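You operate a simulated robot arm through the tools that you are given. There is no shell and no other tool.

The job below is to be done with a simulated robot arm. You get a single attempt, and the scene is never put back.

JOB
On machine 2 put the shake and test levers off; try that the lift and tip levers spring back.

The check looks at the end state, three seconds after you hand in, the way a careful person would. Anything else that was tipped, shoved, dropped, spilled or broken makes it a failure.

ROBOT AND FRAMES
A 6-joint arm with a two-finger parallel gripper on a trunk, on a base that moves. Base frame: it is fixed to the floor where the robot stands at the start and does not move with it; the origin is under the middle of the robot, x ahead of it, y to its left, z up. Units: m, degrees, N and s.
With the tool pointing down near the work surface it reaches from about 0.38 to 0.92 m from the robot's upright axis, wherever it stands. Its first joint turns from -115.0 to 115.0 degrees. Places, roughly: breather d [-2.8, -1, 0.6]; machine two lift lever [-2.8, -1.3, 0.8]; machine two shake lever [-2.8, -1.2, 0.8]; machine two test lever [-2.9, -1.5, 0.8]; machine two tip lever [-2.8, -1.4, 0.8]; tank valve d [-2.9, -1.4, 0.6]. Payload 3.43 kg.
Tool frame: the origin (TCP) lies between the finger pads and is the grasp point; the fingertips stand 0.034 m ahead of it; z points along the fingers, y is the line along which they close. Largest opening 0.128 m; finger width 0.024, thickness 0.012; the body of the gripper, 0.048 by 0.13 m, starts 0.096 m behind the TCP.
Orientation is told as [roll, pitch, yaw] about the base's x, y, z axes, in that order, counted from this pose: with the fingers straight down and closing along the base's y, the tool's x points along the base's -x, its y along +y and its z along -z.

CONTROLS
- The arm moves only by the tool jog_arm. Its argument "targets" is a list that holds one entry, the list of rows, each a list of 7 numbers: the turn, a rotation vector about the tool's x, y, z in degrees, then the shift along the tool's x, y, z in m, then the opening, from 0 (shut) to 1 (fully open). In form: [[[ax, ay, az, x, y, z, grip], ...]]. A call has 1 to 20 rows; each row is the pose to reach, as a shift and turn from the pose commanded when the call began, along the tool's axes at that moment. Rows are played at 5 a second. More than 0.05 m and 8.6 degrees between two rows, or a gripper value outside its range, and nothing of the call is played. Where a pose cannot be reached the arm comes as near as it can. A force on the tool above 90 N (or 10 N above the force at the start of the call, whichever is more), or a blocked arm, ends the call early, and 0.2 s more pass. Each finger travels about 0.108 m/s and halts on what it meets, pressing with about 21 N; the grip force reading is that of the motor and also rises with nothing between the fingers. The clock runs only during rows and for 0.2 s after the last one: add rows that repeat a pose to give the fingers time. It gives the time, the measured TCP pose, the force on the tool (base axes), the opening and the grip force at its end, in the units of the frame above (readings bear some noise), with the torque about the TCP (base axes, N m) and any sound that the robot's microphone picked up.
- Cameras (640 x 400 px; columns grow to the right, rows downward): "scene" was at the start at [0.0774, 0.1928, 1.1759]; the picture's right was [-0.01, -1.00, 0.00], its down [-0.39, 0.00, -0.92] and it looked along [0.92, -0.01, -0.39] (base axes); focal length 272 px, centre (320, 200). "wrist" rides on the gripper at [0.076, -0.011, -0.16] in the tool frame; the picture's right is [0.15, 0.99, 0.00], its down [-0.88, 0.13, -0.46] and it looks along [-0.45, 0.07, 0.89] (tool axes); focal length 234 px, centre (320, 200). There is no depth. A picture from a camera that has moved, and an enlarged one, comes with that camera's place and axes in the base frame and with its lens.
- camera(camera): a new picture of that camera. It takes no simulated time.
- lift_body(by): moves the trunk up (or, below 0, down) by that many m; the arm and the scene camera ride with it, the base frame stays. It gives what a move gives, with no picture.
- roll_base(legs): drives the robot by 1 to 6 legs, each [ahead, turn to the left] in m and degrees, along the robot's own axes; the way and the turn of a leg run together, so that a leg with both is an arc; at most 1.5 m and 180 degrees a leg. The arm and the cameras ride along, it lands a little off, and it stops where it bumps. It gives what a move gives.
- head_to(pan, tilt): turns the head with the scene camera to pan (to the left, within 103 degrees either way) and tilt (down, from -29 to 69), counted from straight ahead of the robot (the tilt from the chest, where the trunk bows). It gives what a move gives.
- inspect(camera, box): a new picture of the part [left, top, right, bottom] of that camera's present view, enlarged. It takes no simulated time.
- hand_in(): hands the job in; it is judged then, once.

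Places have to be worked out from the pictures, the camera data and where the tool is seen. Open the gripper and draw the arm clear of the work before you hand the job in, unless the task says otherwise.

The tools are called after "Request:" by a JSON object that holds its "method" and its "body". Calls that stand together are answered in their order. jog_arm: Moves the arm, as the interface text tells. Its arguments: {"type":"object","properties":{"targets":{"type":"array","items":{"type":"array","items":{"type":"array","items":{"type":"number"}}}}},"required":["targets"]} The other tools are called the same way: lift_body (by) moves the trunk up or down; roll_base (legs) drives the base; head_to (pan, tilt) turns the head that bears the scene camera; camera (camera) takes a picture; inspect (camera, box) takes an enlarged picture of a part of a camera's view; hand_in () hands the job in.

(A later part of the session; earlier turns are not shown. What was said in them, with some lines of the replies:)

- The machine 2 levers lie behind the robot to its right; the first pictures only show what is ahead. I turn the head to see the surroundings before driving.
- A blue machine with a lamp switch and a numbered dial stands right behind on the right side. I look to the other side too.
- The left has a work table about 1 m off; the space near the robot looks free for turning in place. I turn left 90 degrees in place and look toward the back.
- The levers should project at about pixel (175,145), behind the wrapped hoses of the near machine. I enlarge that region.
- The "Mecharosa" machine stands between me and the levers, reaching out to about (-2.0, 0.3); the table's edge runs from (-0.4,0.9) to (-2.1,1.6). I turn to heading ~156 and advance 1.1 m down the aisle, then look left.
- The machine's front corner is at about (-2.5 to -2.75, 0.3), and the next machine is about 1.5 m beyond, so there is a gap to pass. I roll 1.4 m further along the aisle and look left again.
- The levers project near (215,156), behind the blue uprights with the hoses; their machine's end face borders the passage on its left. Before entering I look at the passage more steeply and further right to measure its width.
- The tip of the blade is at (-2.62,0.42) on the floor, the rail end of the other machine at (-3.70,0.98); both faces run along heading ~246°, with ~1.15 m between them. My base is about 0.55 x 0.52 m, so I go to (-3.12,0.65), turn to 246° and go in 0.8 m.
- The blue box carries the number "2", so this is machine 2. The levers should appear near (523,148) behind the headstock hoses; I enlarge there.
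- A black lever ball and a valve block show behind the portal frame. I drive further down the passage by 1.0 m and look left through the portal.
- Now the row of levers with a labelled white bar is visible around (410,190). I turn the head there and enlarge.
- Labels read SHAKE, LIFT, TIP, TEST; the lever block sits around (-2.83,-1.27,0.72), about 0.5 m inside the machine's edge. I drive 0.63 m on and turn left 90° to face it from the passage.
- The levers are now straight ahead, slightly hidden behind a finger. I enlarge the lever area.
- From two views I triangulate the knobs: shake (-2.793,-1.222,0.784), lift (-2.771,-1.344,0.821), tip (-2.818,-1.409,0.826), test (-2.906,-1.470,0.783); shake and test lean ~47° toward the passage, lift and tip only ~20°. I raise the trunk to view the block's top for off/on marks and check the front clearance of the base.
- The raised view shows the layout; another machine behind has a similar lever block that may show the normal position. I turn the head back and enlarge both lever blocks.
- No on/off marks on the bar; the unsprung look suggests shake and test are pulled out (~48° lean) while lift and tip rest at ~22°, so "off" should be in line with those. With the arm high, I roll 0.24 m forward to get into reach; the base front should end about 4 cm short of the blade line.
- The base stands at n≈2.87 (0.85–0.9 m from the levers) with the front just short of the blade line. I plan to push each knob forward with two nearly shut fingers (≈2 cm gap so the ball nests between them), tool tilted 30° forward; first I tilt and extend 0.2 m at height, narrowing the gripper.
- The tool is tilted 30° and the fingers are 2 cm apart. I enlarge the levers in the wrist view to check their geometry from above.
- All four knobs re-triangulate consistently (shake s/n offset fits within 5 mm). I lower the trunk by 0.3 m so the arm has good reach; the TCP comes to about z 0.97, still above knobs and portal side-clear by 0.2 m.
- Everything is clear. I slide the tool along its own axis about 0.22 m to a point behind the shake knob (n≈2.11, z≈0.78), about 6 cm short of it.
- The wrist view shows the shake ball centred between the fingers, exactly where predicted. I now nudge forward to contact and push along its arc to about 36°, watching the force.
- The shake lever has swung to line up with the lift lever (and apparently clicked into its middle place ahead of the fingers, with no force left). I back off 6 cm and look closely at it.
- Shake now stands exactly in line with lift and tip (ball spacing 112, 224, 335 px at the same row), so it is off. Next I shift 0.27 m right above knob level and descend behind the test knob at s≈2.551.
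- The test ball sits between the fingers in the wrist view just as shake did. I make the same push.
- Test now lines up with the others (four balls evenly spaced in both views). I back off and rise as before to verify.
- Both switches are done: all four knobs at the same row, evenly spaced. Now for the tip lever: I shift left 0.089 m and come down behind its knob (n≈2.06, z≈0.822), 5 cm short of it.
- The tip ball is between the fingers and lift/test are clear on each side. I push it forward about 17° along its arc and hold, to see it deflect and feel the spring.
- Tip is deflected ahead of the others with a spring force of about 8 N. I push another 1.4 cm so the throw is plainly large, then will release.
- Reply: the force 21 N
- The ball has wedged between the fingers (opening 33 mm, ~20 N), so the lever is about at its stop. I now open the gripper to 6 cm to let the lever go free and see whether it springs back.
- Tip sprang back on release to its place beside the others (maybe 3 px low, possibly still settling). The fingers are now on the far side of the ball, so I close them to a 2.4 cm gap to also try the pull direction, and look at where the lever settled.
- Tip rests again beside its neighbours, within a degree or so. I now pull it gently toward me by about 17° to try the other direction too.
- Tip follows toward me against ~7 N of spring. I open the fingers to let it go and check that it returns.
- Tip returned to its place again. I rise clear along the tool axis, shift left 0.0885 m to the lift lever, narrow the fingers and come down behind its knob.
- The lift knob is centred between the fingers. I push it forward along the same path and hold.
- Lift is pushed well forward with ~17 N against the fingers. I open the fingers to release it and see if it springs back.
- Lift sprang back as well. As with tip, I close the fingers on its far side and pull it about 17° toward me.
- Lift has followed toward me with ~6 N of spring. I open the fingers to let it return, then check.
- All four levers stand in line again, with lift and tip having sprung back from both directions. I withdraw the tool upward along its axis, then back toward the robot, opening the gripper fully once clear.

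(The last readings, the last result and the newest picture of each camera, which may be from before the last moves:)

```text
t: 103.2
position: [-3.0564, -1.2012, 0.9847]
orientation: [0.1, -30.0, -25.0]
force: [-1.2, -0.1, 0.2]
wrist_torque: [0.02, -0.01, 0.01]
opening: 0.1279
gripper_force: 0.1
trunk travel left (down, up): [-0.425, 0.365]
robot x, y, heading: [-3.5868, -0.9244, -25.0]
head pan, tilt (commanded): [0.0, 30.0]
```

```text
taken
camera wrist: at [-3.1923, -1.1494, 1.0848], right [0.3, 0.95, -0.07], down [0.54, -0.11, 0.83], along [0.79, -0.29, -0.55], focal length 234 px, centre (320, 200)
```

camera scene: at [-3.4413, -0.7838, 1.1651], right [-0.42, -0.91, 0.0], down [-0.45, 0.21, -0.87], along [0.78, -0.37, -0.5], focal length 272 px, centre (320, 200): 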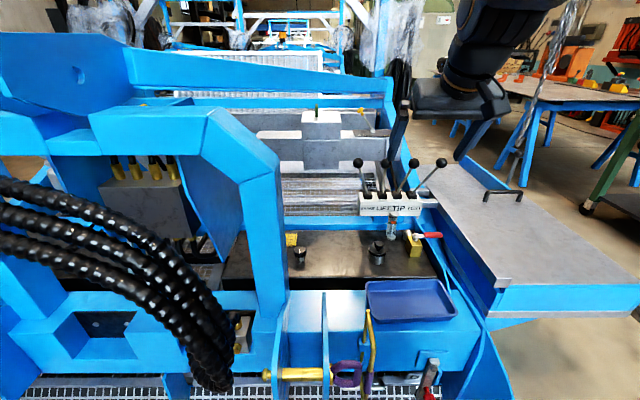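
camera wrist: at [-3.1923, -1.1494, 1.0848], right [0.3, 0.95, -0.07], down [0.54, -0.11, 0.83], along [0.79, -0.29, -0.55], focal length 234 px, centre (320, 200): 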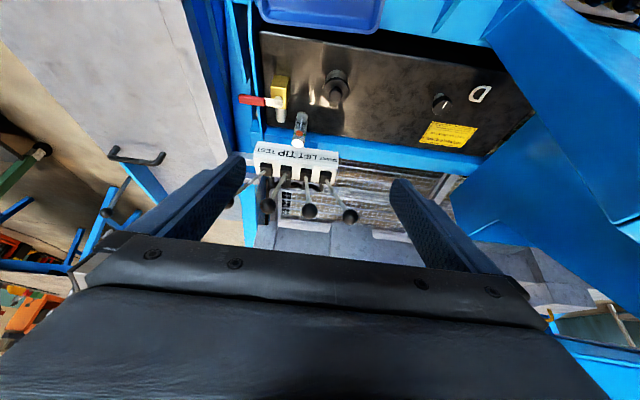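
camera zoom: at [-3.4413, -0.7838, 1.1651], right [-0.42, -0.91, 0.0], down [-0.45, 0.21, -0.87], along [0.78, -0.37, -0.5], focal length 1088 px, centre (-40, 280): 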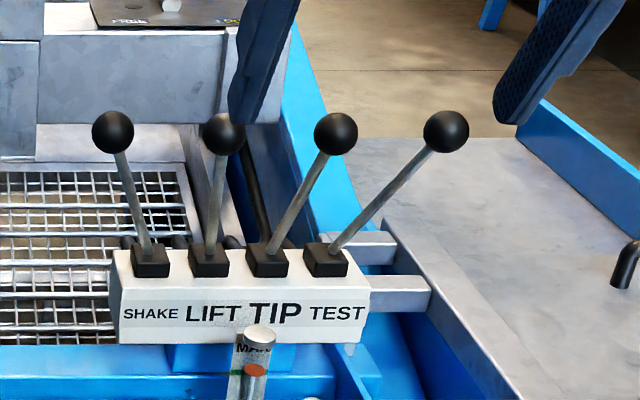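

Shake, lift, tip and test all stand level and evenly spaced, and nothing else has moved. I back the robot 0.2 m to the spot where it stood before, so the arm is wholly clear, and take a last look.

Request:
{"method": "roll_base", "body": {"legs": [[-0.2, 0]]}}

Request:
{"method": "camera", "body": {"camera": "scene"}}

Request:
{"method": "inspect", "body": {"camera": "scene", "box": [330, 110, 490, 210]}}

```text
t: 104.8
position: [-3.2404, -1.1147, 0.9853]
orientation: [0.0, -29.9, -25.0]
force: [0.0, 0.5, -0.4]
wrist_torque: [0.0, 0.02, 0.01]
opening: 0.1281
gripper_force: 0.0
trunk travel left (down, up): [-0.425, 0.365]
robot x, y, heading: [-3.7773, -0.8392, -25.1]
head pan, tilt (commanded): [0.0, 30.0]
```

```text
taken
camera scene: at [-3.6264, -0.6979, 1.1651], right [-0.42, -0.91, 0.0], down [-0.45, 0.21, -0.87], along [0.78, -0.37, -0.5], focal length 272 px, centre (320, 200)
```

scene: 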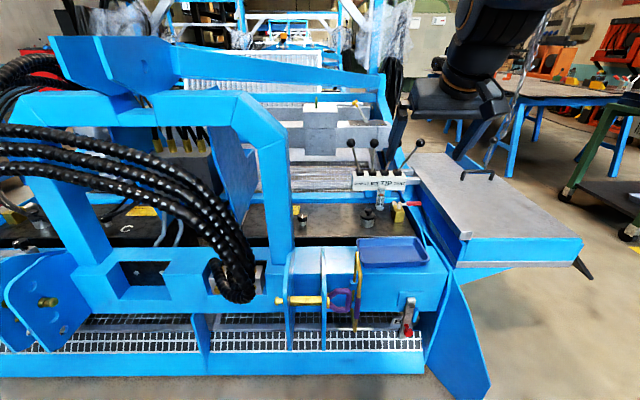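

```text
4.00 times, centred on (410, 160) of scene
camera zoom: at [-3.6264, -0.6979, 1.1651], right [-0.42, -0.91, 0.0], down [-0.45, 0.21, -0.87], along [0.78, -0.37, -0.5], focal length 1088 px, centre (-40, 360)
```

zoom: 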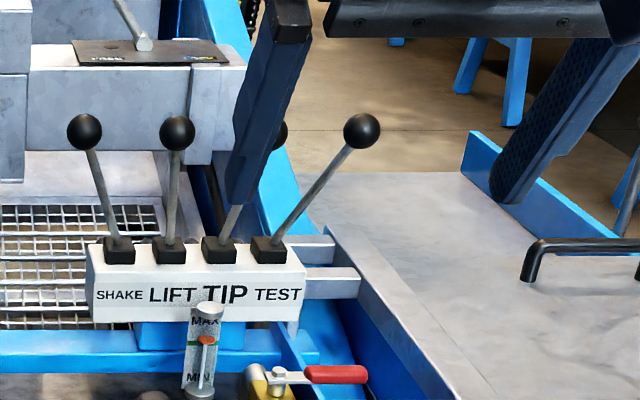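

The last pictures show shake and test standing in the middle, in line with lift and tip. Both of those sprang back when let go; the gripper is open and the arm is clear, so I hand the job in.

Request:
{"method": "hand_in", "body": {}}

```text
The job is handed in.
```

On machine 2, the shake and test levers are off, and the lift and tip levers both spring back. The job is handed in; I have not had a result from the check.

- **Shake and test:** both were leaning well toward the passage. I pushed each one until it moved into line with lift and tip, and they stayed there. The lever bar has no on/off marks, so I took that in-line middle place as off.
- **Lift and tip:** I pushed each one away from the robot and let go, then pulled it toward the robot and let go. Each returned every time to within about a degree of where it started.
- **Surroundings:** nothing else was touched as far as the pictures and force readings show. The gripper is open, the arm is clear of the levers, and the robot has backed off about 0.2 m.
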